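You operate a simulated robot arm through the tools that you are given. There is no shell and no other tool. Be economical: measure what you need, move in short steps, check, and stop when the job is done.

The job below is to be done with a simulated robot arm. You get a single attempt, and the scene is never put back.

## Task
Put one of the black pot caps from the top of the long green bench on the shelf of the narrow grey bench. Put the black bottle marked "pump oil" from the top of the long green bench on top of the wire spool there. Take the small brass fitting and leave it on the third grey rack shelf from the top. Press the keypad one button two times. Take the steel dish from the top of the grey bench and put it on the shelf under the wide steel bench. Put the blue can on the top of the long green bench away on the top of the small steel table. Take the seals box on the top of the long green bench and put it away on the low shelf of the black shelf unit. Take the blue rag on the top of the long green bench and put it away on the front of the dark steel bench. Any order will do. Set down upright: black pot cap, black bottle, blue can.

It is judged by the outcome, as a careful person would: the job done as asked, and still so three seconds after it is handed in. It fails if anything else is knocked over, pushed out of place, dropped, spilled or broken. Lids that push on must go on centred and level and be pressed home; caps that screw on are set level and turned clockwise until they are tight.

## Robot
A 6-joint arm with a two-finger parallel gripper on a trunk, on a base that drives. Base frame: it is fixed to the floor where the robot stands at the start and does not move with it; the origin is under the middle of the robot, x ahead of it, y to its left, z up; the surface under the hand at the start is at about z = 800. Units: mm, degrees, N and s.
With the tool pointing down near the work surface it reaches from about 460 to 860 mm from the robot's upright axis, wherever it stands. Its first joint turns from -115.0 to 115.0 degrees. Places, roughly: black bottle [500, -250, 1000]; black pot cap (5x5x6 cm) [700, 100, 800]; blue can (6x6x12 cm) [600, -900, 900]; blue rag (10x7x3 cm) [500, 700, 800]; front of the dark steel bench (120x18 cm) [-1140, -3040, 860]; keypad one button [1400, -300, 900]; low shelf of the black shelf unit [2300, -3300, 200]; seals box [500, -750, 750]; shelf of the narrow grey bench (22x72 cm) [1400, 1000, 260]; shelf under the wide steel bench [3500, -1800, 200]; small brass fitting (3x2x4 cm) [700, -100, 800]; steel dish (15x15x5 cm) [1400, -800, 900]; third grey rack shelf [1600, 2900, 900]; top of the small steel table [2900, -3200, 800]; wire spool (9x9x6 cm) [600, -700, 800]. Payload 4.2 kg.
The tool frame sits at the grasp point between the pads (the TCP): z along the fingers, y along the line on which they close. The tips reach 23 mm beyond it. The gripper opens to 94 mm. The fingers are 38 mm wide and 10 mm thick; the gripper's body (54 by 96 mm) begins 39 mm behind the TCP.
Orientation is that of the tool frame in the base frame, as [roll, pitch, yaw] about the fixed x, y, z axes, in that order (R = Rz(yaw) Ry(pitch) Rx(roll)). With the fingers straight down and closing along the base's y, the tool's x points along the base's -x, its y along +y and its z along -z.

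## Interface
- The arm moves only by the tool drive_tool. Its argument "rows" is one flat list of numbers, 6 for each row, row after row: the shift along the tool's x, y, z in mm, then the turn, a rotation vector about the tool's x, y, z in degrees. In form: [tx, ty, tz, rx, ry, rz, tx, ty, tz, rx, ry, rz, ...]. A call has 1 to 8 rows; each row is the pose to reach, as a shift and turn from the pose commanded when the call began, along the tool's axes at that moment. "grip" is the gripper command, from -1 (shut) to 1 (fully open), values between in proportion, set as the call begins (left out, the last holds). Each row takes 0.2 s and may step no farther than 50 mm and 8.6 degrees from the row before; otherwise, or with a gripper value out of range, the whole call is refused. Where a pose cannot be reached the arm comes as near as it can. A force on the tool above 40 N (or 10 N above the force at the start of the call, whichever is more), or a blocked arm, ends the call early, and 0.2 s more pass. Each finger travels about 108 mm/s and halts on what it meets, pressing with about 39 N; the grip force reading is that of the motor and also rises with nothing between the fingers. The clock runs only during rows and for 0.2 s after the last one: add rows that repeat a pose to give the fingers time. It gives the time, the measured TCP pose, the force on the tool (base axes), the opening and the grip force at its end, in the units of the frame above (readings bear some noise), with the torque about the TCP (base axes, N m) and any sound that the robot's microphone picked up.
- Cameras (640 x 400 px; columns grow to the right, rows downward): "scene" is now at [239.5, 168.1, 1183.9]; the picture's right is [-0.30, -0.95, 0.00], its down [-0.42, 0.13, -0.90] and it looks along [0.85, -0.27, -0.44] (base axes); focal length 214 px, centre (320, 200). "wrist" rides on the gripper at [86, 16, -74] in the tool frame; the picture's right is [-0.18, 0.98, 0.00], its down [-0.58, -0.11, -0.81] and it looks along [-0.79, -0.15, 0.59] (tool axes); focal length 243 px, centre (320, 200). There is no depth. A picture from a camera that has moved, and an enlarged one, comes with that camera's place and axes in the base frame and with its lens.
- camera(camera): a new picture of that camera. No time passes.
- move_column(by): slides the trunk up (or, below 0, down) by that many mm; the arm and the scene camera ride with it, the base frame stays. It gives what a move gives, with no picture.
- roll_base(legs): drives the robot by 1 to 6 legs, each [ahead, turn to the left] in mm and degrees, along the robot's own axes; the way and the turn of a leg run together, so that a leg with both is an arc; at most 1500 mm and 180 degrees a leg. The arm and the cameras ride along, it lands a little off, and it stops where it bumps. It gives what a move gives.
- pan_tilt(pan, tilt): turns the head with the scene camera to pan (to the left, within 80 degrees either way) and tilt (down, from -29 to 69), counted from straight ahead of the robot. It gives what a move gives.
- inspect(camera, box): a new picture of the part [left, top, right, bottom] of that camera's present view, enlarged. No time passes.
- finish_job(): hands the job in; it is judged then, once.

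Go step by step. Nothing tells you exact positions but the pictures and the camera data: compare them with the known pose of the tool, close in by small moves and look again before you grip or let go. The budget is 217 turns and 198 pictures, counting those below and the enlarged ones. Unless the task says otherwise, let go and move clear before handing in.

The tools are called after "Request:" by a JSON object that holds its "method" and its "body". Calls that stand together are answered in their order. drive_tool: Moves the arm, as the interface text tells. Its arguments: {"type":"object","properties":{"rows":{"type":"array","items":{"type":"number"}},"grip":{"type":"number"}},"required":["rows"]} The other tools are called the same way: move_column (by) slides the trunk up or down; roll_base (legs) drives the base; pan_tilt (pan, tilt) turns the head that bears the scene camera; camera (camera) takes a picture; inspect (camera, box) takes an enlarged picture of a part of a camera's view; finish_job () hands the job in.

At the start:

```text
t: 0.0
position: [596.6, -85.3, 1117.5]
orientation: [180.0, -0.1, 180.0]
wrist_force: [-0.2, -1.5, -0.1]
moment: [-0.05, -0.02, 0.04]
width: 93.9
gripper_force: 0.1
trunk travel left (down, up): [-525.0, 465.0]
robot x, y, heading: [0.4, -0.6, 0.1]
head pan, tilt: [-17.6, 26.3]
```

scene: 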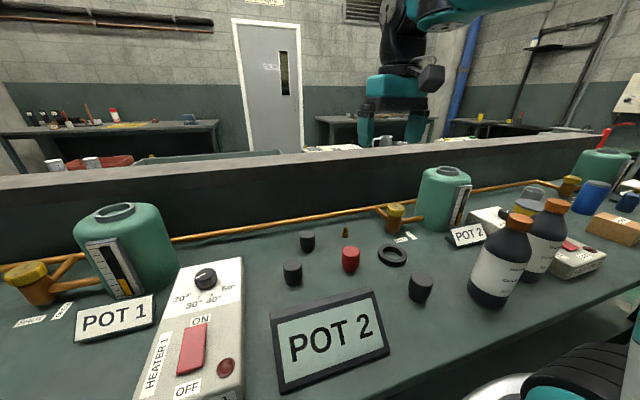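
wrist: 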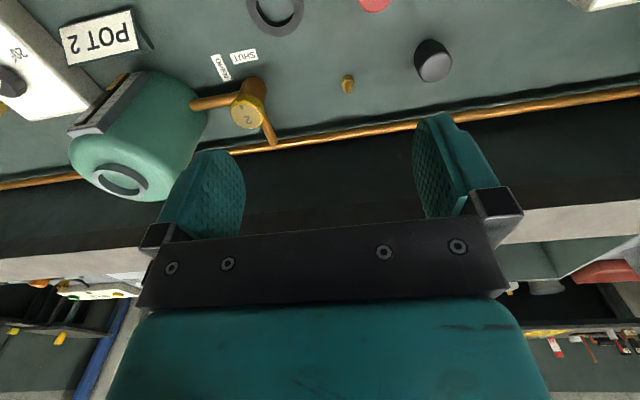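

I see the long green bench with pots, caps, bottles and a brass fitting. I'll look around first to locate everything.

Request:
{"method": "pan_tilt", "body": {"pan": -60, "tilt": 30}}

Request:
{"method": "camera", "body": {"camera": "scene"}}

Request:
{"method": "pan_tilt", "body": {"pan": 50, "tilt": 30}}

Request:
{"method": "camera", "body": {"camera": "scene"}}

Request:
{"method": "pan_tilt", "body": {"pan": 0, "tilt": 10}}

Request:
{"method": "camera", "body": {"camera": "scene"}}

```text
t: 1.1
position: [597.0, -86.4, 1117.4]
orientation: [179.9, 0.0, 180.0]
wrist_force: [0.9, -0.2, -0.2]
moment: [0.0, 0.01, 0.02]
width: 94.0
gripper_force: 0.0
trunk travel left (down, up): [-525.0, 465.0]
robot x, y, heading: [-2.8, 1.1, -0.0]
head pan, tilt: [-60.0, 30.0]
```

```text
195 pictures are left
camera scene: at [197.3, 117.5, 1178.0], right [-0.87, -0.5, 0.0], down [-0.25, 0.43, -0.87], along [0.43, -0.75, -0.5], focal length 214 px, centre (320, 200)
```

scene: 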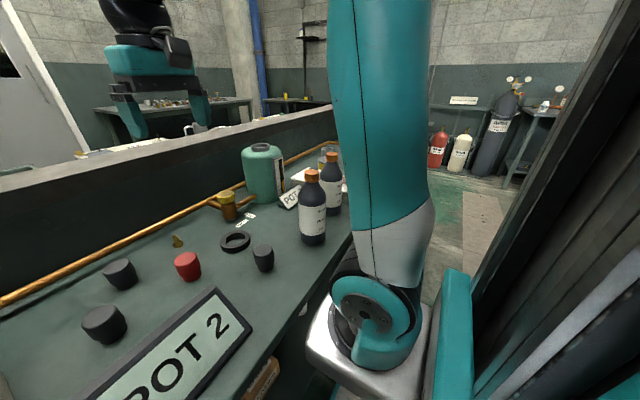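

```text
t: 3.0
position: [597.9, -85.9, 1116.7]
orientation: [-179.9, 0.0, 180.0]
wrist_force: [-1.2, -0.4, 0.1]
moment: [-0.01, -0.01, 0.0]
width: 94.2
gripper_force: 0.0
trunk travel left (down, up): [-525.0, 465.0]
robot x, y, heading: [1.1, -0.7, 0.0]
head pan, tilt: [50.0, 30.0]
```

```text
194 pictures are left
camera scene: at [210.2, 265.1, 1178.0], right [0.77, -0.64, 0.0], down [-0.32, -0.38, -0.87], along [0.56, 0.66, -0.5], focal length 214 px, centre (320, 200)
```

scene: 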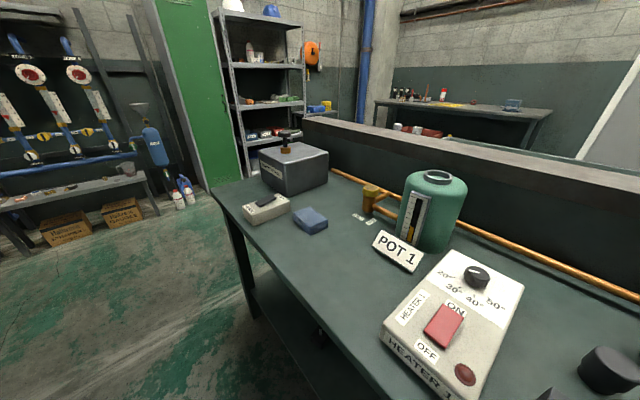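

```text
t: 4.2
position: [596.4, -85.6, 1116.5]
orientation: [-179.9, 0.0, -179.9]
wrist_force: [0.1, -0.3, 0.5]
moment: [0.02, -0.01, 0.0]
width: 93.8
gripper_force: 0.0
trunk travel left (down, up): [-525.0, 465.0]
robot x, y, heading: [0.4, 1.4, 0.1]
head pan, tilt: [0.0, 10.0]
```

```text
193 pictures are left
camera scene: at [245.0, 195.9, 1210.3], right [0.0, -1.0, 0.0], down [-0.17, 0.0, -0.98], along [0.98, 0.0, -0.17], focal length 214 px, centre (320, 200)
```

scene: 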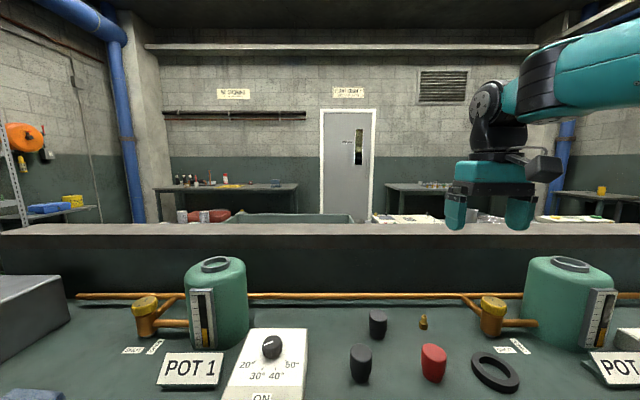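

Bench layout is clear; a partition separates the far side. I need the bottle labels and details on the bench's right half.

Request:
{"method": "pan_tilt", "body": {"pan": -30, "tilt": 30}}

Request:
{"method": "inspect", "body": {"camera": "scene", "box": [320, 100, 640, 300]}}

Request:
{"method": "inspect", "body": {"camera": "scene", "box": [140, 100, 460, 300]}}

```text
t: 5.1
position: [597.1, -86.0, 1117.9]
orientation: [-180.0, 0.0, -180.0]
wrist_force: [-0.4, -0.1, 0.1]
moment: [0.0, 0.0, 0.03]
width: 94.1
gripper_force: 0.1
trunk travel left (down, up): [-525.0, 465.0]
robot x, y, heading: [0.8, -1.4, 0.0]
head pan, tilt: [-30.0, 30.0]
```

```text
2.00 times, centred on (480, 200) of scene
camera zoom: at [230.4, 150.7, 1178.0], right [-0.5, -0.87, 0.0], down [-0.43, 0.25, -0.87], along [0.75, -0.43, -0.5], focal length 429 px, centre (0, 200)
```

zoom: 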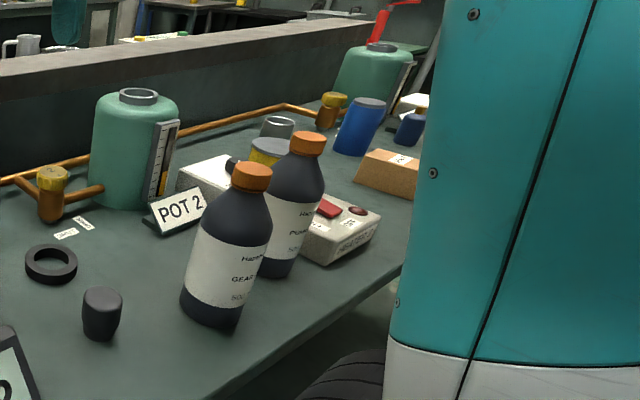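

```text
2.00 times, centred on (300, 200) of scene
camera zoom: at [230.4, 150.7, 1178.0], right [-0.5, -0.87, 0.0], down [-0.43, 0.25, -0.87], along [0.75, -0.43, -0.5], focal length 429 px, centre (360, 200)
```

zoom: 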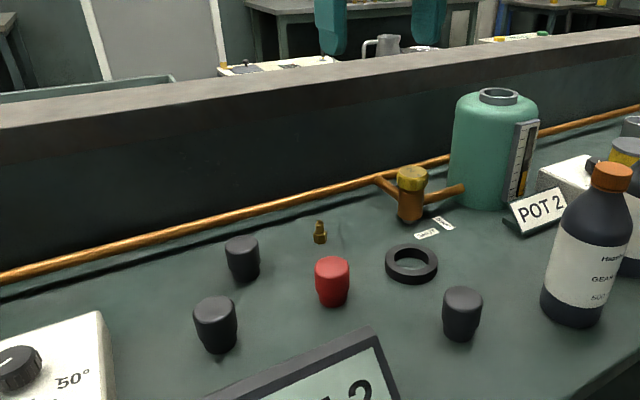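

The fitting is at about (714, -64) by both cameras. I'll move over it and stop above at z≈900 to check.

Request:
{"method": "drive_tool", "body": {"rows": [-40, 7, 0, 0, 0, 0, -80, 14, 0, 0, 0, 0, -117, 21, 20, 0, 0, 0, -117, 21, 65, 0, 0, 0, -117, 21, 110, 0, 0, 0, -117, 21, 155, 0, 0, 0, -117, 21, 200, 0, 0, 0, -117, 21, 220, 0, 0, 0], "grip": 0}}

Request:
{"method": "camera", "body": {"camera": "wrist"}}

Request:
{"method": "camera", "body": {"camera": "scene"}}

```text
t: 6.9
position: [713.2, -64.0, 896.2]
orientation: [-180.0, 0.0, -180.0]
wrist_force: [0.3, 0.2, 0.7]
moment: [0.0, -0.01, -0.02]
width: 47.0
gripper_force: 0.1
trunk travel left (down, up): [-525.0, 465.0]
robot x, y, heading: [-2.3, -4.3, -0.2]
head pan, tilt: [-30.0, 30.0]
```

```text
190 pictures are left
camera wrist: at [626.4, -48.3, 971.2], right [0.18, 0.98, 0.0], down [0.58, -0.11, 0.81], along [0.79, -0.15, -0.59], focal length 243 px, centre (320, 200)
```

wrist: 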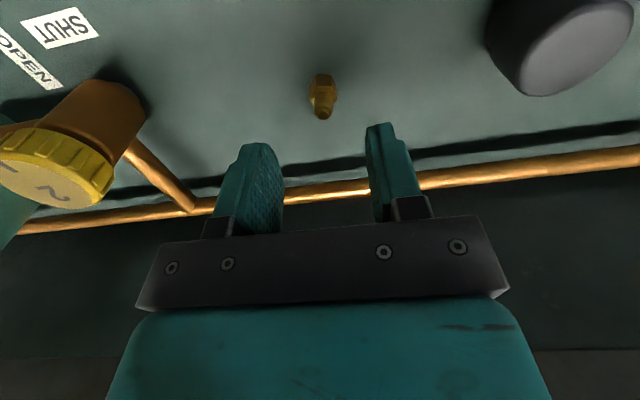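

```text
189 pictures are left
camera scene: at [230.3, 150.6, 1178.0], right [-0.5, -0.87, 0.0], down [-0.43, 0.25, -0.87], along [0.75, -0.43, -0.5], focal length 214 px, centre (320, 200)
```

scene: 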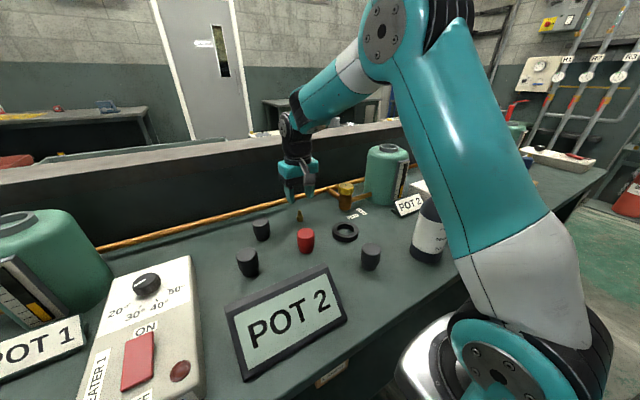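

The fitting sits right under the tool (≈714, -64). Descending and gripping.

Request:
{"method": "drive_tool", "body": {"rows": [0, 0, 35, 0, 0, 0, 0, 0, 67, 0, 0, 0]}}

Request:
{"method": "drive_tool", "body": {"rows": [0, 0, 0, 0, 0, 0, 0, 0, 0, 0, 0, 0, 0, 0, 0, 0, 0, 0], "grip": -1}}

Request:
{"method": "drive_tool", "body": {"rows": [0, 0, -45, 0, 0, 0, 0, 0, -90, 0, 0, 0, 0, 0, -135, 0, 0, 0, 0, 0, -180, 0, 0, 0, 0, 0, -225, 0, 0, 0, 0, 0, -270, 0, 0, 0]}}

Request:
{"method": "camera", "body": {"camera": "wrist"}}

```text
t: 7.5
position: [713.3, -64.2, 828.4]
orientation: [-180.0, -0.1, 179.9]
wrist_force: [0.9, -0.4, -0.3]
moment: [0.0, -0.03, 0.03]
width: 47.0
gripper_force: 0.2
trunk travel left (down, up): [-525.0, 465.0]
robot x, y, heading: [-1.6, -1.6, -0.1]
head pan, tilt: [-30.0, 30.0]
```

```text
t: 8.3
position: [714.3, -63.8, 830.0]
orientation: [-180.0, 0.0, -180.0]
wrist_force: [-0.4, -0.3, -0.8]
moment: [0.02, 0.01, 0.0]
width: 16.9
gripper_force: 39.4
trunk travel left (down, up): [-525.0, 465.0]
robot x, y, heading: [3.6, -0.2, 0.0]
head pan, tilt: [-30.0, 30.0]
```

```text
t: 9.7
position: [713.7, -63.0, 1099.8]
orientation: [-179.8, 0.0, 179.9]
wrist_force: [-0.1, 0.1, -0.3]
moment: [-0.02, 0.03, 0.0]
width: 0.1
gripper_force: 38.5
trunk travel left (down, up): [-525.0, 465.0]
robot x, y, heading: [-1.1, 3.2, -0.4]
head pan, tilt: [-30.0, 30.0]
```

```text
188 pictures are left
camera wrist: at [626.5, -47.6, 1174.3], right [0.18, 0.98, 0.0], down [0.58, -0.11, 0.81], along [0.79, -0.15, -0.59], focal length 243 px, centre (320, 200)
```

wrist: 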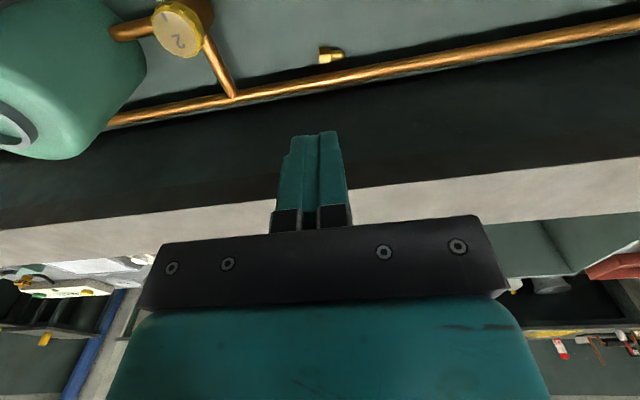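

The fitting slipped out and now lies on its side near (780, -63). I'll look closer before retrying.

Request:
{"method": "inspect", "body": {"camera": "wrist", "box": [260, 0, 420, 100]}}

Request:
{"method": "inspect", "body": {"camera": "scene", "box": [240, 140, 400, 240]}}

```text
4.00 times, centred on (340, 50) of wrist
camera zoom: at [626.5, -47.6, 1174.3], right [0.18, 0.98, 0.0], down [0.58, -0.11, 0.81], along [0.79, -0.15, -0.59], focal length 970 px, centre (240, 800)
```

zoom: 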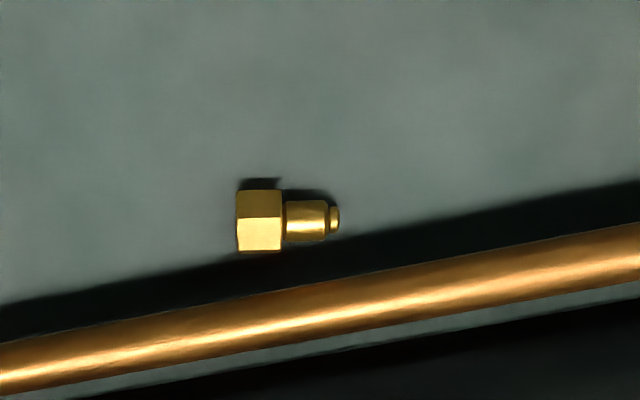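

```text
4.00 times, centred on (320, 190) of scene
camera zoom: at [230.5, 150.6, 1177.9], right [-0.5, -0.87, 0.0], down [-0.43, 0.25, -0.87], along [0.75, -0.43, -0.5], focal length 858 px, centre (320, 240)
```

zoom: 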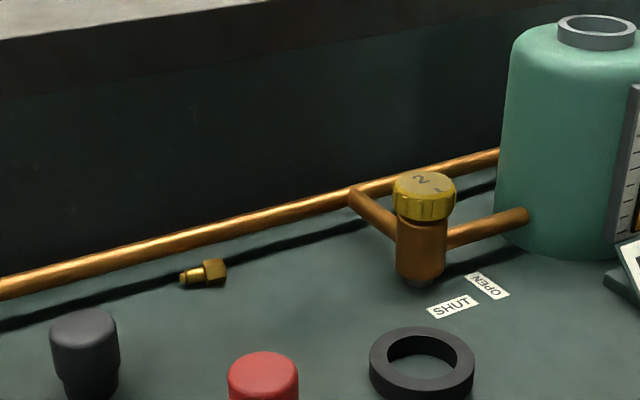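

It lies along y, hex toward -y, right in front of the pipe. I'll grip its ends, drag it away from the pipe, then regrip across the hex.

Request:
{"method": "drive_tool", "body": {"rows": [-26, 3, 40, 0, 0, 5, -52, 6, 80, 0, 0, 10, -52, 6, 125, 0, 0, 10, -52, 6, 170, 0, 0, 10, -52, 6, 215, 0, 0, 10, -52, 6, 240, 0, 0, 10], "grip": 0.4}}

Request:
{"method": "camera", "body": {"camera": "wrist"}}

Request:
{"method": "inspect", "body": {"camera": "scene", "box": [240, 140, 400, 240]}}

```text
t: 11.1
position: [763.6, -58.5, 859.4]
orientation: [-180.0, 0.1, 170.1]
wrist_force: [-0.2, -0.5, 0.0]
moment: [-0.02, 0.01, 0.01]
width: 65.8
gripper_force: 0.1
trunk travel left (down, up): [-525.0, 465.0]
robot x, y, heading: [1.6, 2.3, 0.0]
head pan, tilt: [-30.0, 30.0]
```

```text
185 pictures are left
camera wrist: at [679.8, -27.9, 934.4], right [0.35, 0.94, 0.0], down [0.55, -0.21, 0.81], along [0.76, -0.28, -0.59], focal length 243 px, centre (320, 200)
```

wrist: 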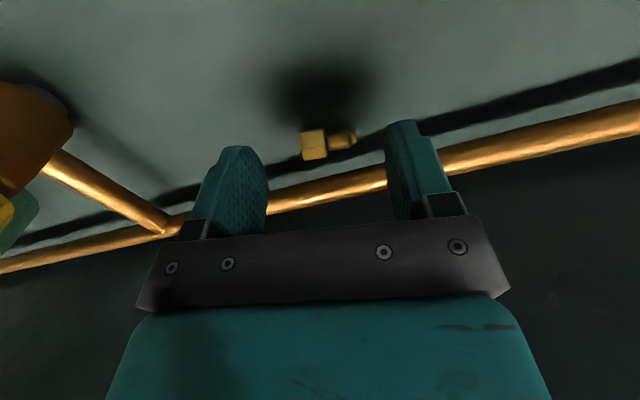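

```text
4.00 times, centred on (320, 190) of scene
camera zoom: at [230.3, 150.6, 1178.1], right [-0.5, -0.87, 0.0], down [-0.43, 0.25, -0.87], along [0.75, -0.43, -0.5], focal length 858 px, centre (320, 240)
```

zoom: 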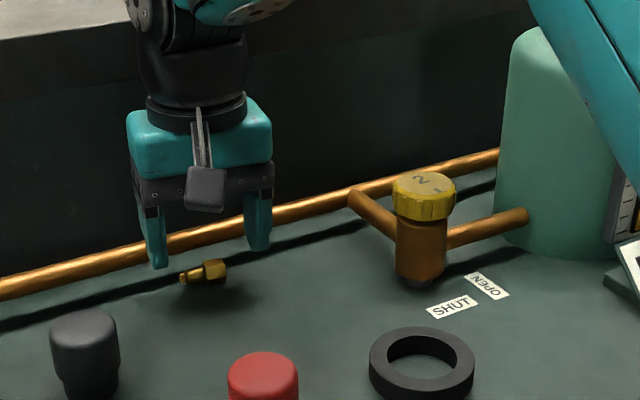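

The estimate holds (center ≈ 780, -59). Lower, close on its ends, and drag toward me.

Request:
{"method": "drive_tool", "body": {"rows": [0, 0, 18, 0, 0, 0, 0, 0, 34, 0, 0, 0]}}

Request:
{"method": "drive_tool", "body": {"rows": [0, 0, 0, 0, 0, 0, 0, 0, 0, 0, 0, 0, 0, 0, 0, 0, 0, 0], "grip": -0.4}}

Request:
{"method": "camera", "body": {"camera": "wrist"}}

```text
t: 11.7
position: [764.3, -59.4, 825.8]
orientation: [-180.0, -0.1, 170.0]
wrist_force: [0.4, -0.2, 0.4]
moment: [-0.01, 0.02, 0.0]
width: 65.6
gripper_force: 0.1
trunk travel left (down, up): [-525.0, 465.0]
robot x, y, heading: [-0.5, 0.3, 0.1]
head pan, tilt: [-30.0, 30.0]
```

```text
t: 12.5
position: [764.9, -59.0, 825.6]
orientation: [179.9, 0.0, 169.9]
wrist_force: [0.3, 0.1, -0.3]
moment: [0.01, 0.03, 0.02]
width: 30.9
gripper_force: 39.0
trunk travel left (down, up): [-525.0, 465.0]
robot x, y, heading: [1.4, -3.6, -0.3]
head pan, tilt: [-30.0, 30.0]
```

```text
183 pictures are left
camera wrist: at [682.0, -28.3, 900.6], right [0.35, 0.94, 0.0], down [0.55, -0.21, 0.81], along [0.75, -0.28, -0.59], focal length 243 px, centre (320, 200)
```

wrist: 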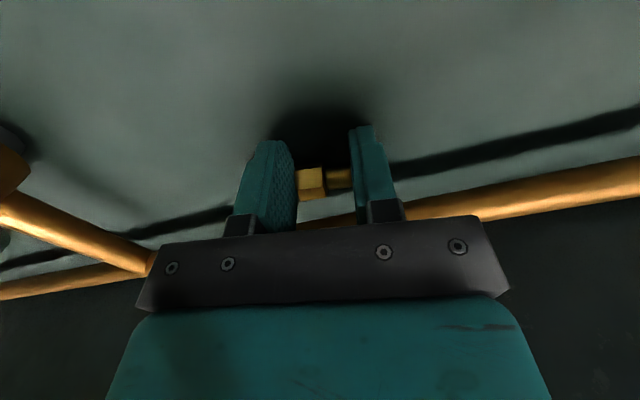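

Gripped by the ends. Drag it ~60 mm away from the pipe and let go.

Request:
{"method": "drive_tool", "body": {"rows": [15, 0, 0, 0, 0, 0, 30, 0, 0, 0, 0, 0, 45, 0, 0, 0, 0, 0, 60, 0, 0, 0, 0, 0]}}

Request:
{"method": "drive_tool", "body": {"rows": [0, 0, 0, 0, 0, 0, 0, 0, 0, 0, 0, 0, 0, 0, -40, 0, 0, 0, 0, 0, -70, 0, 0, 0], "grip": 0.2}}

Request:
{"method": "camera", "body": {"camera": "wrist"}}

```text
t: 13.5
position: [706.7, -49.0, 825.2]
orientation: [179.9, 0.0, 170.0]
wrist_force: [0.6, -0.3, -0.2]
moment: [-0.03, 0.02, -0.02]
width: 30.5
gripper_force: 38.4
trunk travel left (down, up): [-525.0, 465.0]
robot x, y, heading: [3.2, 1.6, -0.2]
head pan, tilt: [-30.0, 30.0]
```

```text
t: 14.5
position: [705.7, -49.0, 898.6]
orientation: [179.9, -0.1, 170.0]
wrist_force: [-0.5, -0.4, -0.1]
moment: [-0.03, -0.02, 0.0]
width: 56.5
gripper_force: 0.0
trunk travel left (down, up): [-525.0, 465.0]
robot x, y, heading: [1.0, 1.0, 0.2]
head pan, tilt: [-30.0, 30.0]
```

```text
182 pictures are left
camera wrist: at [622.6, -18.0, 972.6], right [0.35, 0.94, 0.0], down [0.55, -0.21, 0.81], along [0.75, -0.28, -0.59], focal length 243 px, centre (320, 200)
```

wrist: 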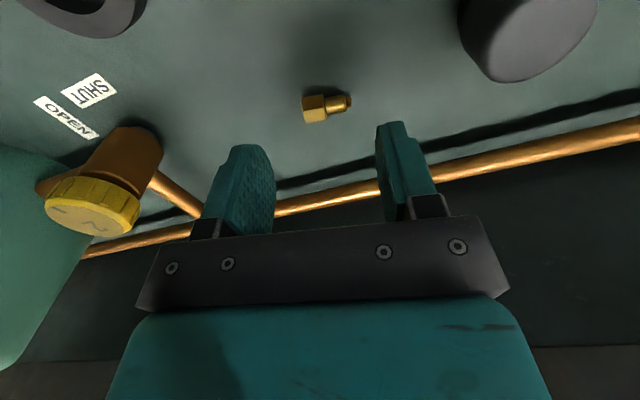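

The fitting lies clear of the pipe, hex center ≈ (719, -57.5). I'll turn the gripper to close across the hex.

Request:
{"method": "drive_tool", "body": {"rows": [-2, -1, 0, 0, 0, 8.5, -4, -2, 0, 0, 0, 17, -6, -3, 0, 0, 0, 25.5, -8, -4, 0, 0, 0, 34, -10, -5, 0, 0, 0, 42.5, -12, -6, 0, 0, 0, 51, -14.6, -6, 0, 0, 0, 59.5, -14.6, -6, 0, 0, 0, 68], "grip": 0}}

Request:
{"method": "drive_tool", "body": {"rows": [0, 0, 0, 0, 0, 8.5, 0, 0, 0, 0, 0, 17, 0, 0, 0, 0, 0, 19.5]}}

Request:
{"method": "camera", "body": {"camera": "wrist"}}

```text
t: 16.3
position: [721.4, -57.0, 897.7]
orientation: [180.0, 0.0, 101.8]
wrist_force: [-0.1, -0.5, 0.0]
moment: [-0.01, -0.02, 0.0]
width: 47.1
gripper_force: 0.1
trunk travel left (down, up): [-525.0, 465.0]
robot x, y, heading: [2.1, 0.6, 0.0]
head pan, tilt: [-30.0, 30.0]
```

```text
t: 17.1
position: [719.5, -57.0, 896.1]
orientation: [-180.0, 0.1, 82.3]
wrist_force: [-0.8, -0.1, 0.4]
moment: [0.0, 0.0, -0.01]
width: 46.9
gripper_force: 0.1
trunk travel left (down, up): [-525.0, 465.0]
robot x, y, heading: [-1.2, -0.6, -0.4]
head pan, tilt: [-30.0, 30.0]
```

```text
181 pictures are left
camera wrist: at [747.4, 26.5, 971.8], right [0.95, -0.31, 0.0], down [-0.18, -0.56, 0.81], along [-0.25, -0.77, -0.59], focal length 243 px, centre (320, 200)
```

wrist: 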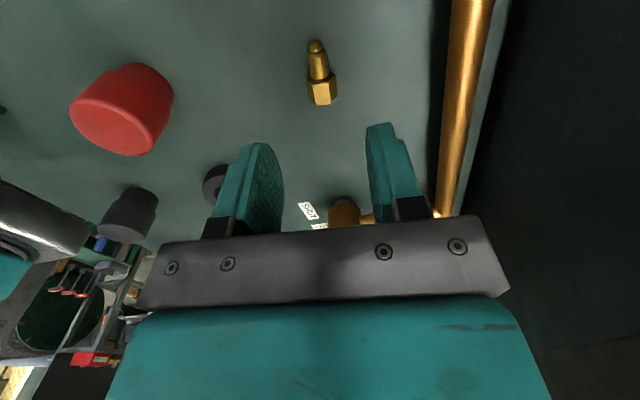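

Aligned across the hex. Descend, grip, lift.

Request:
{"method": "drive_tool", "body": {"rows": [-2, 1, 36, 0, 0, 0, -2, 1, 71, 0, 0, 0]}}

Request:
{"method": "drive_tool", "body": {"rows": [0, 0, 0, 0, 0, 0, 0, 0, 0, 0, 0, 0, 0, 0, 0, 0, 0, 0], "grip": -1}}

Request:
{"method": "drive_tool", "body": {"rows": [0, 0, -20, 0, 0, 0, 0, 0, -60, 0, 0, 0, 0, 0, -105, 0, 0, 0, 0, 0, -150, 0, 0, 0]}}

Request:
{"method": "camera", "body": {"camera": "wrist"}}

```text
t: 17.7
position: [720.6, -59.7, 826.8]
orientation: [180.0, 0.1, 82.6]
wrist_force: [-0.2, 0.0, -0.7]
moment: [0.02, -0.01, 0.0]
width: 47.3
gripper_force: 0.1
trunk travel left (down, up): [-525.0, 465.0]
robot x, y, heading: [-1.4, -4.3, -0.0]
head pan, tilt: [-30.0, 30.0]
```

```text
t: 18.5
position: [720.9, -60.9, 826.2]
orientation: [-180.0, 0.0, 82.5]
wrist_force: [-0.7, -0.4, 0.2]
moment: [0.01, 0.01, 0.03]
width: 19.2
gripper_force: 39.5
trunk travel left (down, up): [-525.0, 465.0]
robot x, y, heading: [-1.4, -1.2, -0.1]
head pan, tilt: [-30.0, 30.0]
```

```text
t: 19.5
position: [720.6, -60.6, 974.6]
orientation: [-179.9, -0.1, 82.6]
wrist_force: [0.4, 0.5, -1.0]
moment: [0.0, 0.0, -0.01]
width: 19.2
gripper_force: 39.3
trunk travel left (down, up): [-525.0, 465.0]
robot x, y, heading: [-5.1, 1.7, -0.1]
head pan, tilt: [-30.0, 30.0]
```

```text
180 pictures are left
camera wrist: at [747.6, 24.1, 1049.9], right [0.95, -0.31, 0.0], down [-0.18, -0.56, 0.81], along [-0.25, -0.77, -0.59], focal length 243 px, centre (320, 200)
```

wrist: 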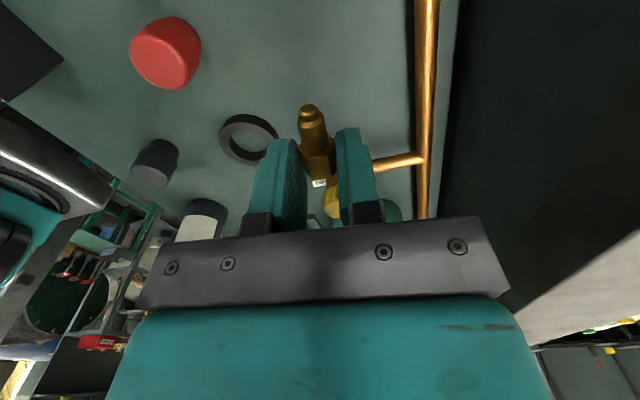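

The fitting is held firmly. Retract and raise the arm, then look at the driving path to the left.

Request:
{"method": "drive_tool", "body": {"rows": [0, 0, -45, 0, 0, 0, 0, 0, -90, 0, 0, 0, 0, -20, -130, 0, 0, 0, -5, -65, -146, 0, 0, 0, -10, -110, -146, 0, 0, 0, -17, -155, -146, 0, 0, 0, -24, -200, -146, 0, 0, 0, -31, -235, -146, 0, 0, 0]}}

Request:
{"method": "pan_tilt", "body": {"pan": 80, "tilt": 30}}

Request:
{"method": "camera", "body": {"camera": "scene"}}

Request:
{"method": "pan_tilt", "body": {"pan": 20, "tilt": 69}}

Request:
{"method": "camera", "body": {"camera": "scene"}}

```text
t: 21.3
position: [483.5, -57.5, 1122.3]
orientation: [-179.9, -0.1, 82.5]
wrist_force: [0.2, -0.4, -1.0]
moment: [-0.01, 0.02, -0.02]
width: 19.1
gripper_force: 38.9
trunk travel left (down, up): [-525.0, 465.0]
robot x, y, heading: [0.4, -3.3, 0.0]
head pan, tilt: [-30.0, 30.0]
```

```text
t: 23.2
position: [483.6, -57.2, 1123.0]
orientation: [180.0, 0.1, 82.5]
wrist_force: [0.4, 0.7, 0.7]
moment: [0.02, 0.01, 0.01]
width: 19.5
gripper_force: 38.9
trunk travel left (down, up): [-525.0, 465.0]
robot x, y, heading: [2.2, -1.6, -0.1]
head pan, tilt: [80.0, 30.0]
```

```text
179 pictures are left
camera scene: at [167.8, 284.9, 1178.0], right [0.98, -0.17, 0.0], down [-0.09, -0.49, -0.87], along [0.15, 0.85, -0.5], focal length 214 px, centre (320, 200)
```

scene: 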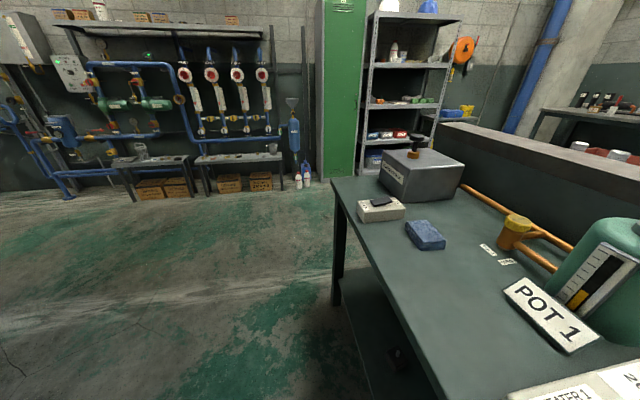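

```text
t: 24.5
position: [483.7, -57.8, 1123.2]
orientation: [180.0, 0.0, 82.6]
wrist_force: [0.0, 0.3, -0.9]
moment: [0.01, -0.02, -0.02]
width: 19.4
gripper_force: 39.6
trunk travel left (down, up): [-525.0, 465.0]
robot x, y, heading: [-2.2, -2.5, 0.0]
head pan, tilt: [20.0, 68.8]
```

```text
178 pictures are left
camera scene: at [204.6, 215.0, 1126.5], right [0.34, -0.94, 0.0], down [-0.88, -0.32, -0.36], along [0.34, 0.12, -0.93], focal length 214 px, centre (320, 200)
```

scene: 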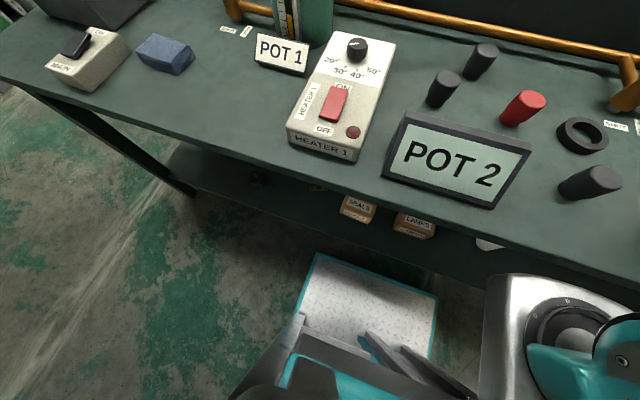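

The base footprint is near the bench edge, so I back up before turning. Then drive left around the bench's end.

Request:
{"method": "roll_base", "body": {"legs": [[-150, 0], [0, 90], [1000, 0], [750, 0]]}}

Request:
{"method": "pan_tilt", "body": {"pan": -45, "tilt": 25}}

Request:
{"method": "camera", "body": {"camera": "scene"}}

```text
t: 38.2
position: [-90.2, 2245.0, 1121.4]
orientation: [179.9, -0.1, 172.5]
wrist_force: [0.8, -0.1, 0.7]
moment: [-0.02, -0.03, -0.01]
width: 19.2
gripper_force: 38.5
trunk travel left (down, up): [-525.0, 465.0]
robot x, y, heading: [-148.9, 1761.6, 89.9]
head pan, tilt: [20.0, 68.8]
```

```text
t: 39.5
position: [-90.7, 2244.6, 1123.0]
orientation: [180.0, 0.0, 172.5]
wrist_force: [0.4, 0.1, -0.3]
moment: [-0.01, -0.04, 0.0]
width: 19.1
gripper_force: 39.1
trunk travel left (down, up): [-525.0, 465.0]
robot x, y, heading: [-152.2, 1762.6, 90.0]
head pan, tilt: [-45.0, 25.0]
```

```text
177 pictures are left
camera scene: at [-277.6, 1979.5, 1185.9], right [0.71, -0.71, 0.0], down [-0.3, -0.3, -0.91], along [0.64, 0.64, -0.42], focal length 214 px, centre (320, 200)
```

scene: 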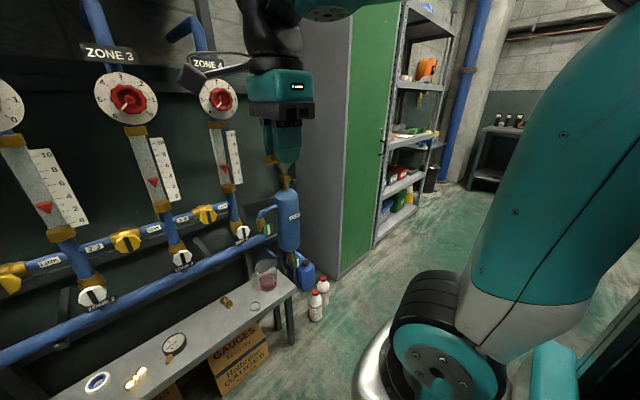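

The rack is ahead-right. Turn right and drive to x≈1100, then look at the rack.

Request:
{"method": "roll_base", "body": {"legs": [[0, -90], [1250, 0]]}}

Request:
{"method": "pan_tilt", "body": {"pan": 65, "tilt": 20}}

Request:
{"method": "camera", "body": {"camera": "scene"}}

Request:
{"method": "pan_tilt", "body": {"pan": 0, "tilt": 25}}

Request:
{"method": "camera", "body": {"camera": "scene"}}

Request:
{"method": "pan_tilt", "body": {"pan": -65, "tilt": 25}}

Request:
{"method": "camera", "body": {"camera": "scene"}}

```text
t: 49.6
position: [1562.1, 1675.1, 1122.8]
orientation: [-180.0, 0.1, 81.1]
wrist_force: [-0.3, 0.1, -0.9]
moment: [0.01, -0.03, -0.02]
width: 19.5
gripper_force: 38.6
trunk travel left (down, up): [-525.0, 465.0]
robot x, y, heading: [1081.9, 1740.9, -1.6]
head pan, tilt: [-45.0, 25.0]
```

```text
t: 51.4
position: [1562.5, 1674.4, 1122.8]
orientation: [179.9, 0.0, 81.2]
wrist_force: [-0.1, -0.6, 0.6]
moment: [-0.01, 0.01, -0.01]
width: 19.0
gripper_force: 39.3
trunk travel left (down, up): [-525.0, 465.0]
robot x, y, heading: [1075.8, 1742.3, -1.6]
head pan, tilt: [65.0, 20.0]
```

```text
176 pictures are left
camera scene: at [1278.3, 2018.7, 1194.1], right [0.9, -0.44, 0.0], down [-0.15, -0.31, -0.94], along [0.42, 0.84, -0.34], focal length 214 px, centre (320, 200)
```

scene: 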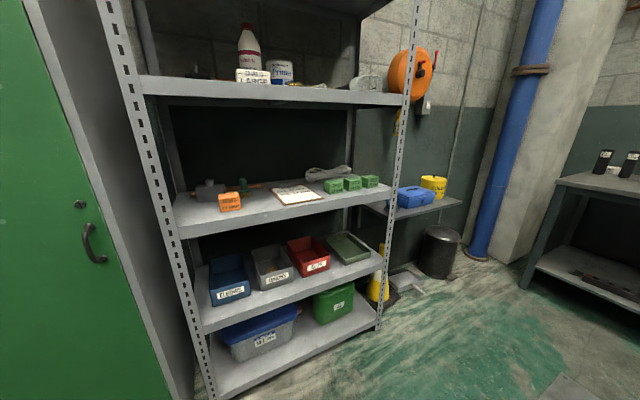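

```text
t: 52.8
position: [1561.9, 1673.9, 1122.8]
orientation: [179.9, 0.1, 81.1]
wrist_force: [-0.1, -0.7, -0.4]
moment: [-0.04, -0.01, 0.0]
width: 19.3
gripper_force: 39.1
trunk travel left (down, up): [-525.0, 465.0]
robot x, y, heading: [1078.6, 1742.5, -1.3]
head pan, tilt: [0.0, 25.0]
```

```text
175 pictures are left
camera scene: at [1329.0, 1933.2, 1186.0], right [-0.02, -1.0, 0.0], down [-0.42, 0.01, -0.91], along [0.91, -0.02, -0.42], focal length 214 px, centre (320, 200)
```

scene: 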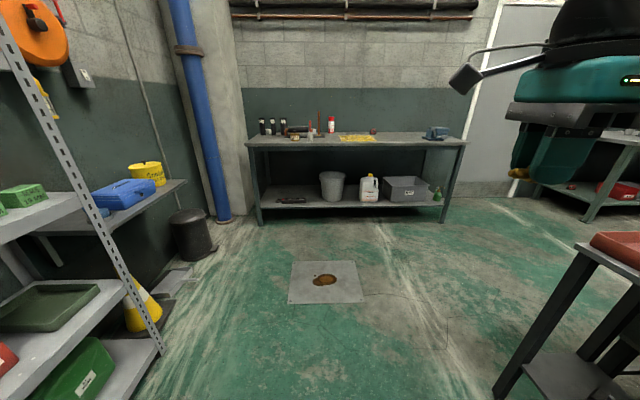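

```text
t: 54.2
position: [1561.0, 1674.3, 1122.7]
orientation: [179.9, 0.0, 81.1]
wrist_force: [-0.6, 0.0, -1.1]
moment: [0.02, 0.0, 0.0]
width: 19.2
gripper_force: 39.2
trunk travel left (down, up): [-525.0, 465.0]
robot x, y, heading: [1082.6, 1745.2, -1.6]
head pan, tilt: [-65.0, 25.0]
```

```text
174 pictures are left
camera scene: at [1273.9, 1850.9, 1186.0], right [-0.92, -0.4, 0.0], down [-0.17, 0.39, -0.91], along [0.36, -0.83, -0.42], focal length 214 px, centre (320, 200)
```

scene: 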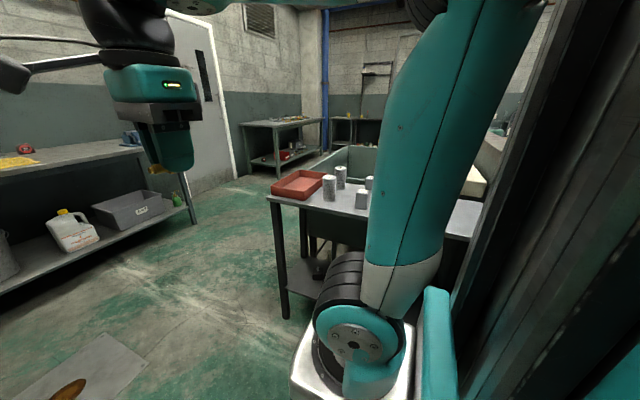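

The third shelf holds an orange box, clipboard and green boxes; there's free room along the front. Drive in front of the rack, facing it.

Request:
{"method": "roll_base", "body": {"legs": [[450, 0], [0, 91.5], [350, 0]]}}

Request:
{"method": "pan_tilt", "body": {"pan": -10, "tilt": 15}}

Request:
{"method": "camera", "body": {"camera": "scene"}}

```text
t: 62.6
position: [1565.9, 2562.2, 1122.8]
orientation: [-180.0, 0.0, 173.5]
wrist_force: [1.0, 0.0, -0.3]
moment: [0.0, 0.01, 0.01]
width: 19.2
gripper_force: 38.8
trunk travel left (down, up): [-525.0, 465.0]
robot x, y, heading: [1516.8, 2083.9, 91.0]
head pan, tilt: [-65.0, 25.0]
```

```text
t: 63.8
position: [1565.4, 2564.7, 1122.7]
orientation: [180.0, 0.0, 173.5]
wrist_force: [-0.4, 0.3, -0.5]
moment: [0.01, 0.01, -0.01]
width: 19.1
gripper_force: 39.0
trunk travel left (down, up): [-525.0, 465.0]
robot x, y, heading: [1515.9, 2081.4, 91.1]
head pan, tilt: [-10.0, 15.0]
```

```text
173 pictures are left
camera scene: at [1333.6, 2321.7, 1202.2], right [0.99, -0.16, 0.0], down [-0.04, -0.26, -0.97], along [0.15, 0.95, -0.26], focal length 214 px, centre (320, 200)
```

scene: 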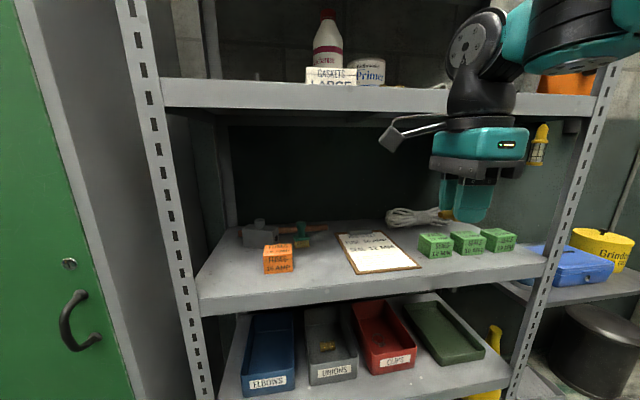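

The gap on the third shelf between the orange box and the clipboard (~x 1412, y 2765) is free. I'll rotate the gripper back so it closes sideways and shift left at a safe distance from the rack.

Request:
{"method": "drive_tool", "body": {"rows": [18, -2, 10, 0, 0, -8.5, 36, -4, 20, 0, 0, -17, 55, -6, 30, 0, 0, -25.5, 75, -8, 40, 0, 0, -34, 95, -10, 50, 0, 0, -42.5, 115, -13, 60, 0, 0, -51, 135, -15, 70, 0, 0, -59.5, 149, -17, 80, 0, 0, -68]}}

Request:
{"method": "drive_tool", "body": {"rows": [0, 0, 10, 0, 0, -8.5, 0, 0, 20, 0, 0, -17, 0, 0, 30, 0, 0, -25.5, 0, 0, 40, 0, 0, -29.5]}}

Request:
{"method": "drive_tool", "body": {"rows": [0, 0, 0, 0, -8.4, 0, 0, 0, 0, 0, -16.8, 0, 0, 0, 0, 0, -25, 0]}}

Request:
{"method": "camera", "body": {"camera": "scene"}}

Request:
{"method": "camera", "body": {"camera": "wrist"}}

```text
t: 65.6
position: [1415.7, 2565.4, 1043.8]
orientation: [179.9, 0.0, -118.5]
wrist_force: [-0.2, -0.1, 0.1]
moment: [0.04, 0.01, 0.01]
width: 19.5
gripper_force: 39.3
trunk travel left (down, up): [-525.0, 465.0]
robot x, y, heading: [1517.1, 2080.8, 90.9]
head pan, tilt: [-10.0, 15.0]
```

```text
t: 66.6
position: [1415.6, 2565.0, 1002.5]
orientation: [-180.0, 0.0, -89.0]
wrist_force: [1.0, -0.4, -0.3]
moment: [0.01, 0.01, 0.02]
width: 19.3
gripper_force: 39.1
trunk travel left (down, up): [-525.0, 465.0]
robot x, y, heading: [1517.0, 2079.7, 91.1]
head pan, tilt: [-10.0, 15.0]
```

```text
t: 67.4
position: [1416.8, 2564.2, 1004.1]
orientation: [180.0, 25.1, -89.0]
wrist_force: [0.3, 0.1, -0.7]
moment: [0.02, -0.01, 0.0]
width: 19.2
gripper_force: 38.7
trunk travel left (down, up): [-525.0, 465.0]
robot x, y, heading: [1514.1, 2077.6, 90.9]
head pan, tilt: [-10.0, 15.0]
```

```text
172 pictures are left
camera scene: at [1333.5, 2321.8, 1202.2], right [0.99, -0.16, 0.0], down [-0.04, -0.26, -0.97], along [0.15, 0.95, -0.26], focal length 214 px, centre (320, 200)
```

scene: 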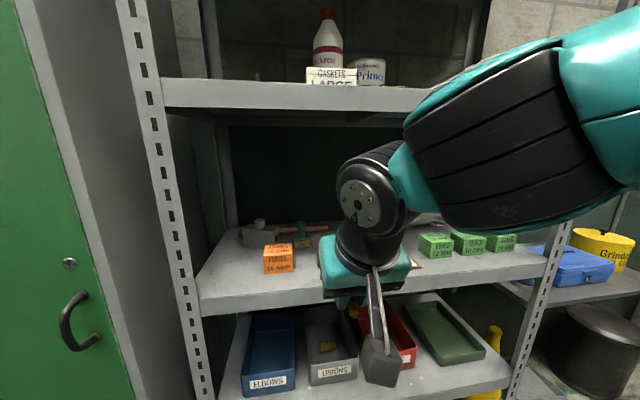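

```text
171 pictures are left
camera wrist: at [1401.8, 2454.1, 1034.2], right [-0.99, 0.15, 0.08], down [0.11, 0.19, 0.98], along [0.13, 0.97, -0.2], focal length 243 px, centre (320, 200)
```

wrist: 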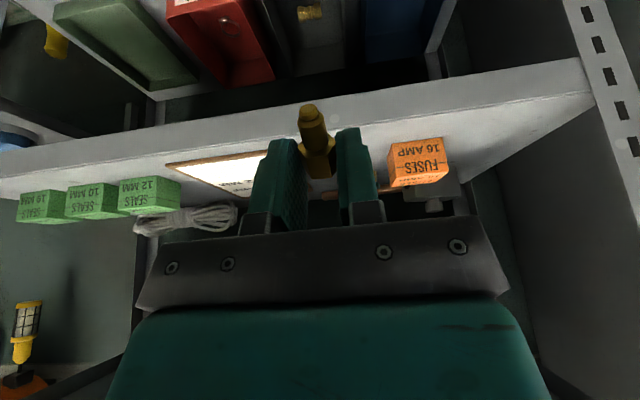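

Shelf surface confirmed at z≈900. Move in over the free spot at z≈964, and check.

Request:
{"method": "drive_tool", "body": {"rows": [-32, 0, 24, 0, 0, 0, -64, 1, 47, 0, 0, 0, -96, 1, 71, 0, 0, 0, -128, 2, 95, 0, 0, 0, -160, 2, 119, 0, 0, 0]}}

Request:
{"method": "camera", "body": {"camera": "scene"}}

Request:
{"method": "camera", "body": {"camera": "wrist"}}

```text
t: 68.6
position: [1411.0, 2760.1, 963.8]
orientation: [180.0, 24.9, -89.1]
wrist_force: [-0.3, -0.2, -0.8]
moment: [0.0, 0.01, 0.0]
width: 19.1
gripper_force: 38.7
trunk travel left (down, up): [-525.0, 465.0]
robot x, y, heading: [1518.7, 2079.8, 91.2]
head pan, tilt: [-10.0, 15.0]
```

```text
170 pictures are left
camera scene: at [1333.5, 2321.4, 1202.3], right [0.99, -0.16, 0.0], down [-0.04, -0.26, -0.97], along [0.15, 0.95, -0.26], focal length 214 px, centre (320, 200)
```

scene: 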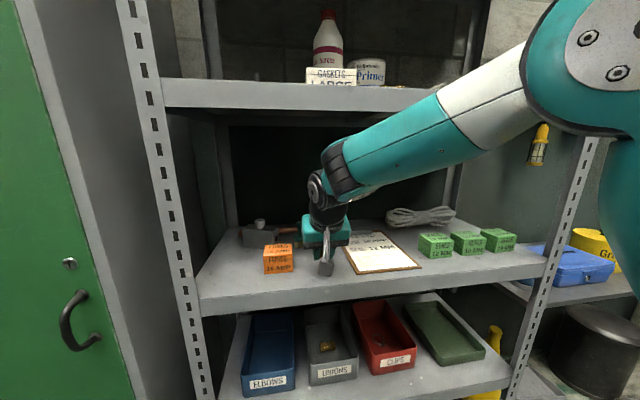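

```text
169 pictures are left
camera wrist: at [1395.6, 2648.7, 995.3], right [-0.99, 0.15, 0.08], down [0.11, 0.19, 0.98], along [0.13, 0.97, -0.2], focal length 243 px, centre (320, 200)
```

wrist: 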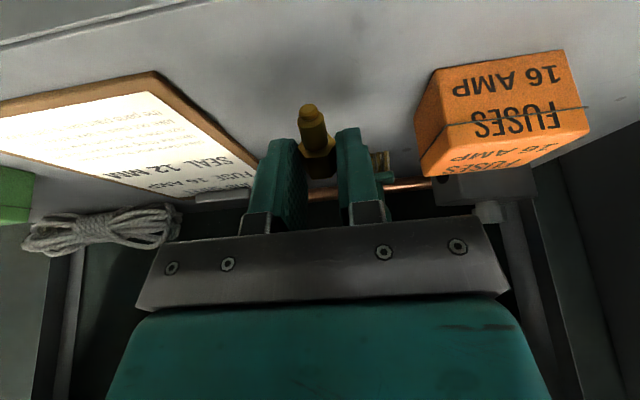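

The spot is clear. Lower onto the shelf, open slightly, then back out.

Request:
{"method": "drive_tool", "body": {"rows": [6.5, 0, 14, 0, 0, 0, 13, 0, 28, 0, 0, 0]}}

Request:
{"method": "drive_tool", "body": {"rows": [0, 0, 0, 0, 0, 0, 0, 0, 0, 0, 0, 0], "grip": 0}}

Request:
{"method": "drive_tool", "body": {"rows": [0, 0, -30, 0, 0, 0, 0, 0, -60, 0, 0, 0, 45, 0, -80, 0, 0, 0, 90, 0, -100, 0, 0, 0, 135, 0, -120, 0, 0, 0]}}

Request:
{"method": "camera", "body": {"camera": "scene"}}

Request:
{"method": "camera", "body": {"camera": "wrist"}}

```text
t: 69.2
position: [1409.1, 2759.5, 932.3]
orientation: [180.0, 25.1, -89.3]
wrist_force: [0.2, 0.5, 0.2]
moment: [-0.06, -0.03, 0.01]
width: 19.2
gripper_force: 38.5
trunk travel left (down, up): [-525.0, 465.0]
robot x, y, heading: [1516.2, 2077.9, 90.5]
head pan, tilt: [-10.0, 15.0]
```

```text
t: 69.8
position: [1409.9, 2761.0, 933.0]
orientation: [180.0, 25.1, -89.1]
wrist_force: [0.5, 0.9, 0.0]
moment: [-0.01, 0.02, -0.01]
width: 46.8
gripper_force: 0.1
trunk travel left (down, up): [-525.0, 465.0]
robot x, y, heading: [1516.7, 2078.4, 90.9]
head pan, tilt: [-10.0, 15.0]
```

```text
t: 71.0
position: [1415.0, 2586.3, 985.1]
orientation: [-179.9, 25.0, -89.1]
wrist_force: [-0.6, 0.9, -0.2]
moment: [0.01, 0.02, 0.01]
width: 47.0
gripper_force: 0.0
trunk travel left (down, up): [-525.0, 465.0]
robot x, y, heading: [1519.2, 2082.0, 90.8]
head pan, tilt: [-10.0, 15.0]
```

```text
168 pictures are left
camera scene: at [1333.4, 2322.0, 1202.1], right [0.99, -0.16, 0.0], down [-0.04, -0.26, -0.97], along [0.15, 0.95, -0.26], focal length 214 px, centre (320, 200)
```

scene: 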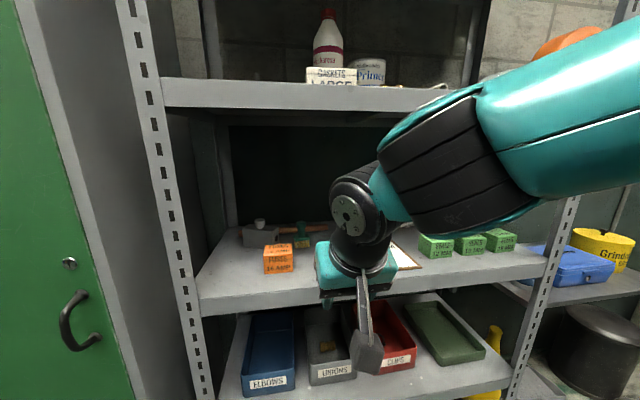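

```text
167 pictures are left
camera wrist: at [1400.0, 2476.7, 1016.5], right [-0.99, 0.15, 0.08], down [0.11, 0.19, 0.98], along [0.13, 0.97, -0.2], focal length 243 px, centre (320, 200)
```

wrist: 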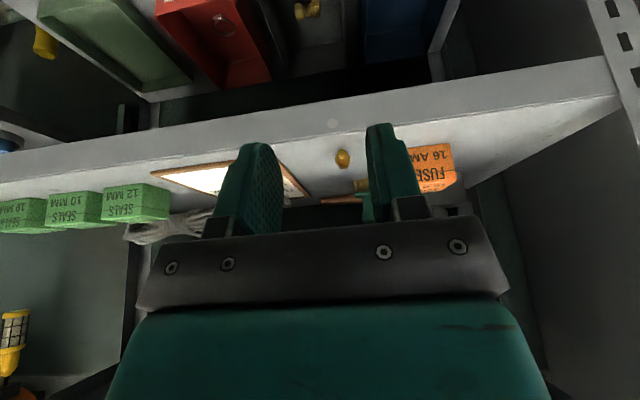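

The fitting is resting on the third shelf. Stow the arm, then drive toward the keypad side of the room.

Request:
{"method": "drive_tool", "body": {"rows": [0, 0, -30, 0, 5, 0, 0, -20, -60, 0, 10, 0, 0, -40, -90, 0, 15, 0, 0, -60, -120, 0, 20, 0, 0, -99, -148, 0, 25, 0]}}

Request:
{"method": "roll_base", "body": {"legs": [[0, -91], [370, 0], [0, -90]]}}

Request:
{"method": "pan_tilt", "body": {"pan": 0, "tilt": 25}}

Request:
{"method": "camera", "body": {"camera": "scene"}}

```text
t: 72.2
position: [1513.2, 2529.7, 1117.9]
orientation: [-179.9, -0.2, -89.0]
wrist_force: [-0.5, -0.2, -0.4]
moment: [-0.01, -0.03, -0.02]
width: 47.0
gripper_force: 0.0
trunk travel left (down, up): [-525.0, 465.0]
robot x, y, heading: [1515.0, 2080.2, 90.8]
head pan, tilt: [-10.0, 15.0]
```

```text
t: 82.2
position: [1891.7, 1630.1, 1117.6]
orientation: [-180.0, -0.1, 90.9]
wrist_force: [-0.2, 0.8, 0.2]
moment: [0.02, 0.01, -0.01]
width: 47.0
gripper_force: 0.1
trunk travel left (down, up): [-525.0, 465.0]
robot x, y, heading: [1887.7, 2078.3, -88.8]
head pan, tilt: [-10.0, 15.0]
```

```text
t: 83.0
position: [1890.5, 1629.8, 1117.6]
orientation: [-179.9, -0.1, 91.1]
wrist_force: [-0.4, 0.6, -0.1]
moment: [-0.05, 0.0, 0.0]
width: 47.1
gripper_force: 0.1
trunk travel left (down, up): [-525.0, 465.0]
robot x, y, heading: [1887.7, 2080.4, -88.9]
head pan, tilt: [0.0, 25.0]
```

```text
166 pictures are left
camera scene: at [2086.9, 1839.8, 1186.0], right [-1.0, -0.02, 0.0], down [-0.01, 0.42, -0.91], along [0.01, -0.91, -0.42], focal length 214 px, centre (320, 200)
```

scene: 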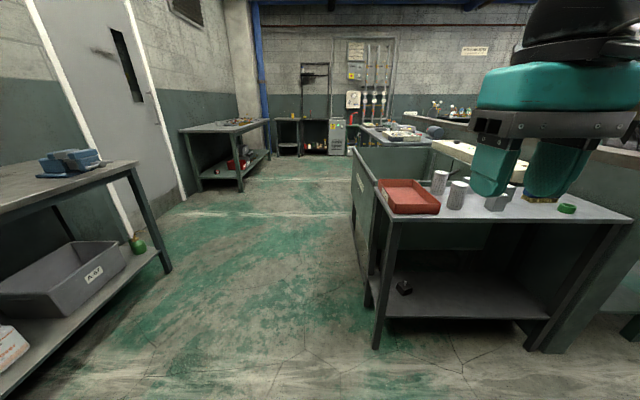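

The passage on the right side of the room is open. Drive down it toward the keypad/dish bench.

Request:
{"method": "roll_base", "body": {"legs": [[0, 14], [1400, 0], [0, -15], [1100, 0]]}}

Request:
{"method": "pan_tilt", "body": {"pan": -55, "tilt": 25}}

Request:
{"method": "camera", "body": {"camera": "scene"}}

Request:
{"method": "pan_tilt", "body": {"pan": 10, "tilt": 20}}

Request:
{"method": "camera", "body": {"camera": "scene"}}

```text
t: 97.0
position: [2301.9, -849.8, 1117.9]
orientation: [-180.0, -0.1, 91.4]
wrist_force: [0.0, 0.2, -0.2]
moment: [-0.03, 0.0, 0.0]
width: 47.3
gripper_force: 0.1
trunk travel left (down, up): [-525.0, 465.0]
robot x, y, heading: [2296.7, -398.2, -88.5]
head pan, tilt: [0.0, 25.0]
```

```text
t: 98.3
position: [2301.8, -849.1, 1118.1]
orientation: [180.0, 0.0, 91.4]
wrist_force: [-0.1, 1.2, 0.5]
moment: [-0.02, 0.01, 0.01]
width: 46.9
gripper_force: 0.0
trunk travel left (down, up): [-525.0, 465.0]
robot x, y, heading: [2295.3, -400.7, -88.7]
head pan, tilt: [-55.0, 25.0]
```

```text
165 pictures are left
camera scene: at [2420.3, -600.7, 1186.0], right [-0.59, 0.8, 0.0], down [0.34, 0.25, -0.91], along [-0.73, -0.54, -0.42], focal length 214 px, centre (320, 200)
```

scene: 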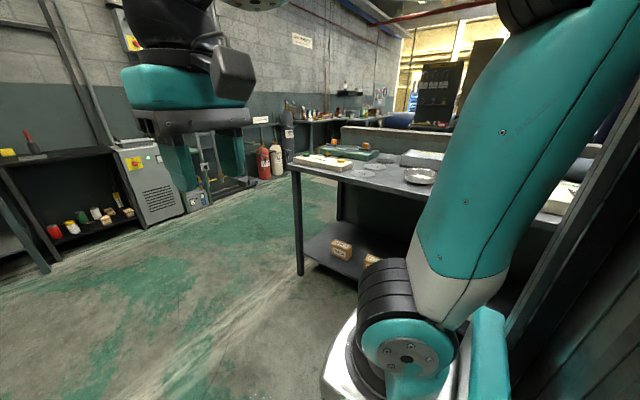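

```text
t: 99.6
position: [2303.2, -850.1, 1117.8]
orientation: [179.9, -0.1, 91.4]
wrist_force: [-0.9, -0.6, 0.5]
moment: [-0.01, 0.01, -0.03]
width: 46.9
gripper_force: 0.2
trunk travel left (down, up): [-525.0, 465.0]
robot x, y, heading: [2299.3, -402.7, -88.7]
head pan, tilt: [10.0, 20.0]
```

```text
164 pictures are left
camera scene: at [2512.7, -637.3, 1194.0], right [-0.98, -0.2, 0.0], down [-0.07, 0.34, -0.94], along [0.18, -0.92, -0.34], focal length 214 px, centre (320, 200)
```

scene: 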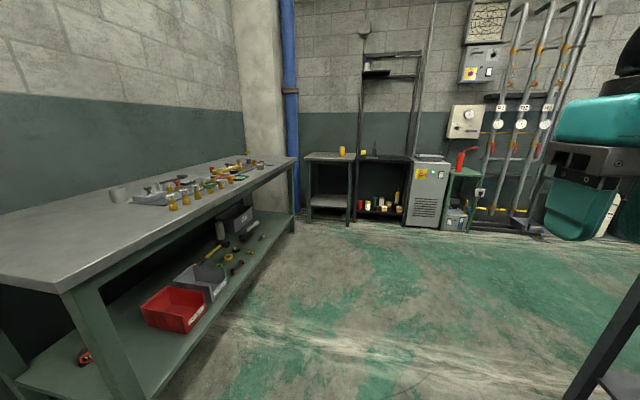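

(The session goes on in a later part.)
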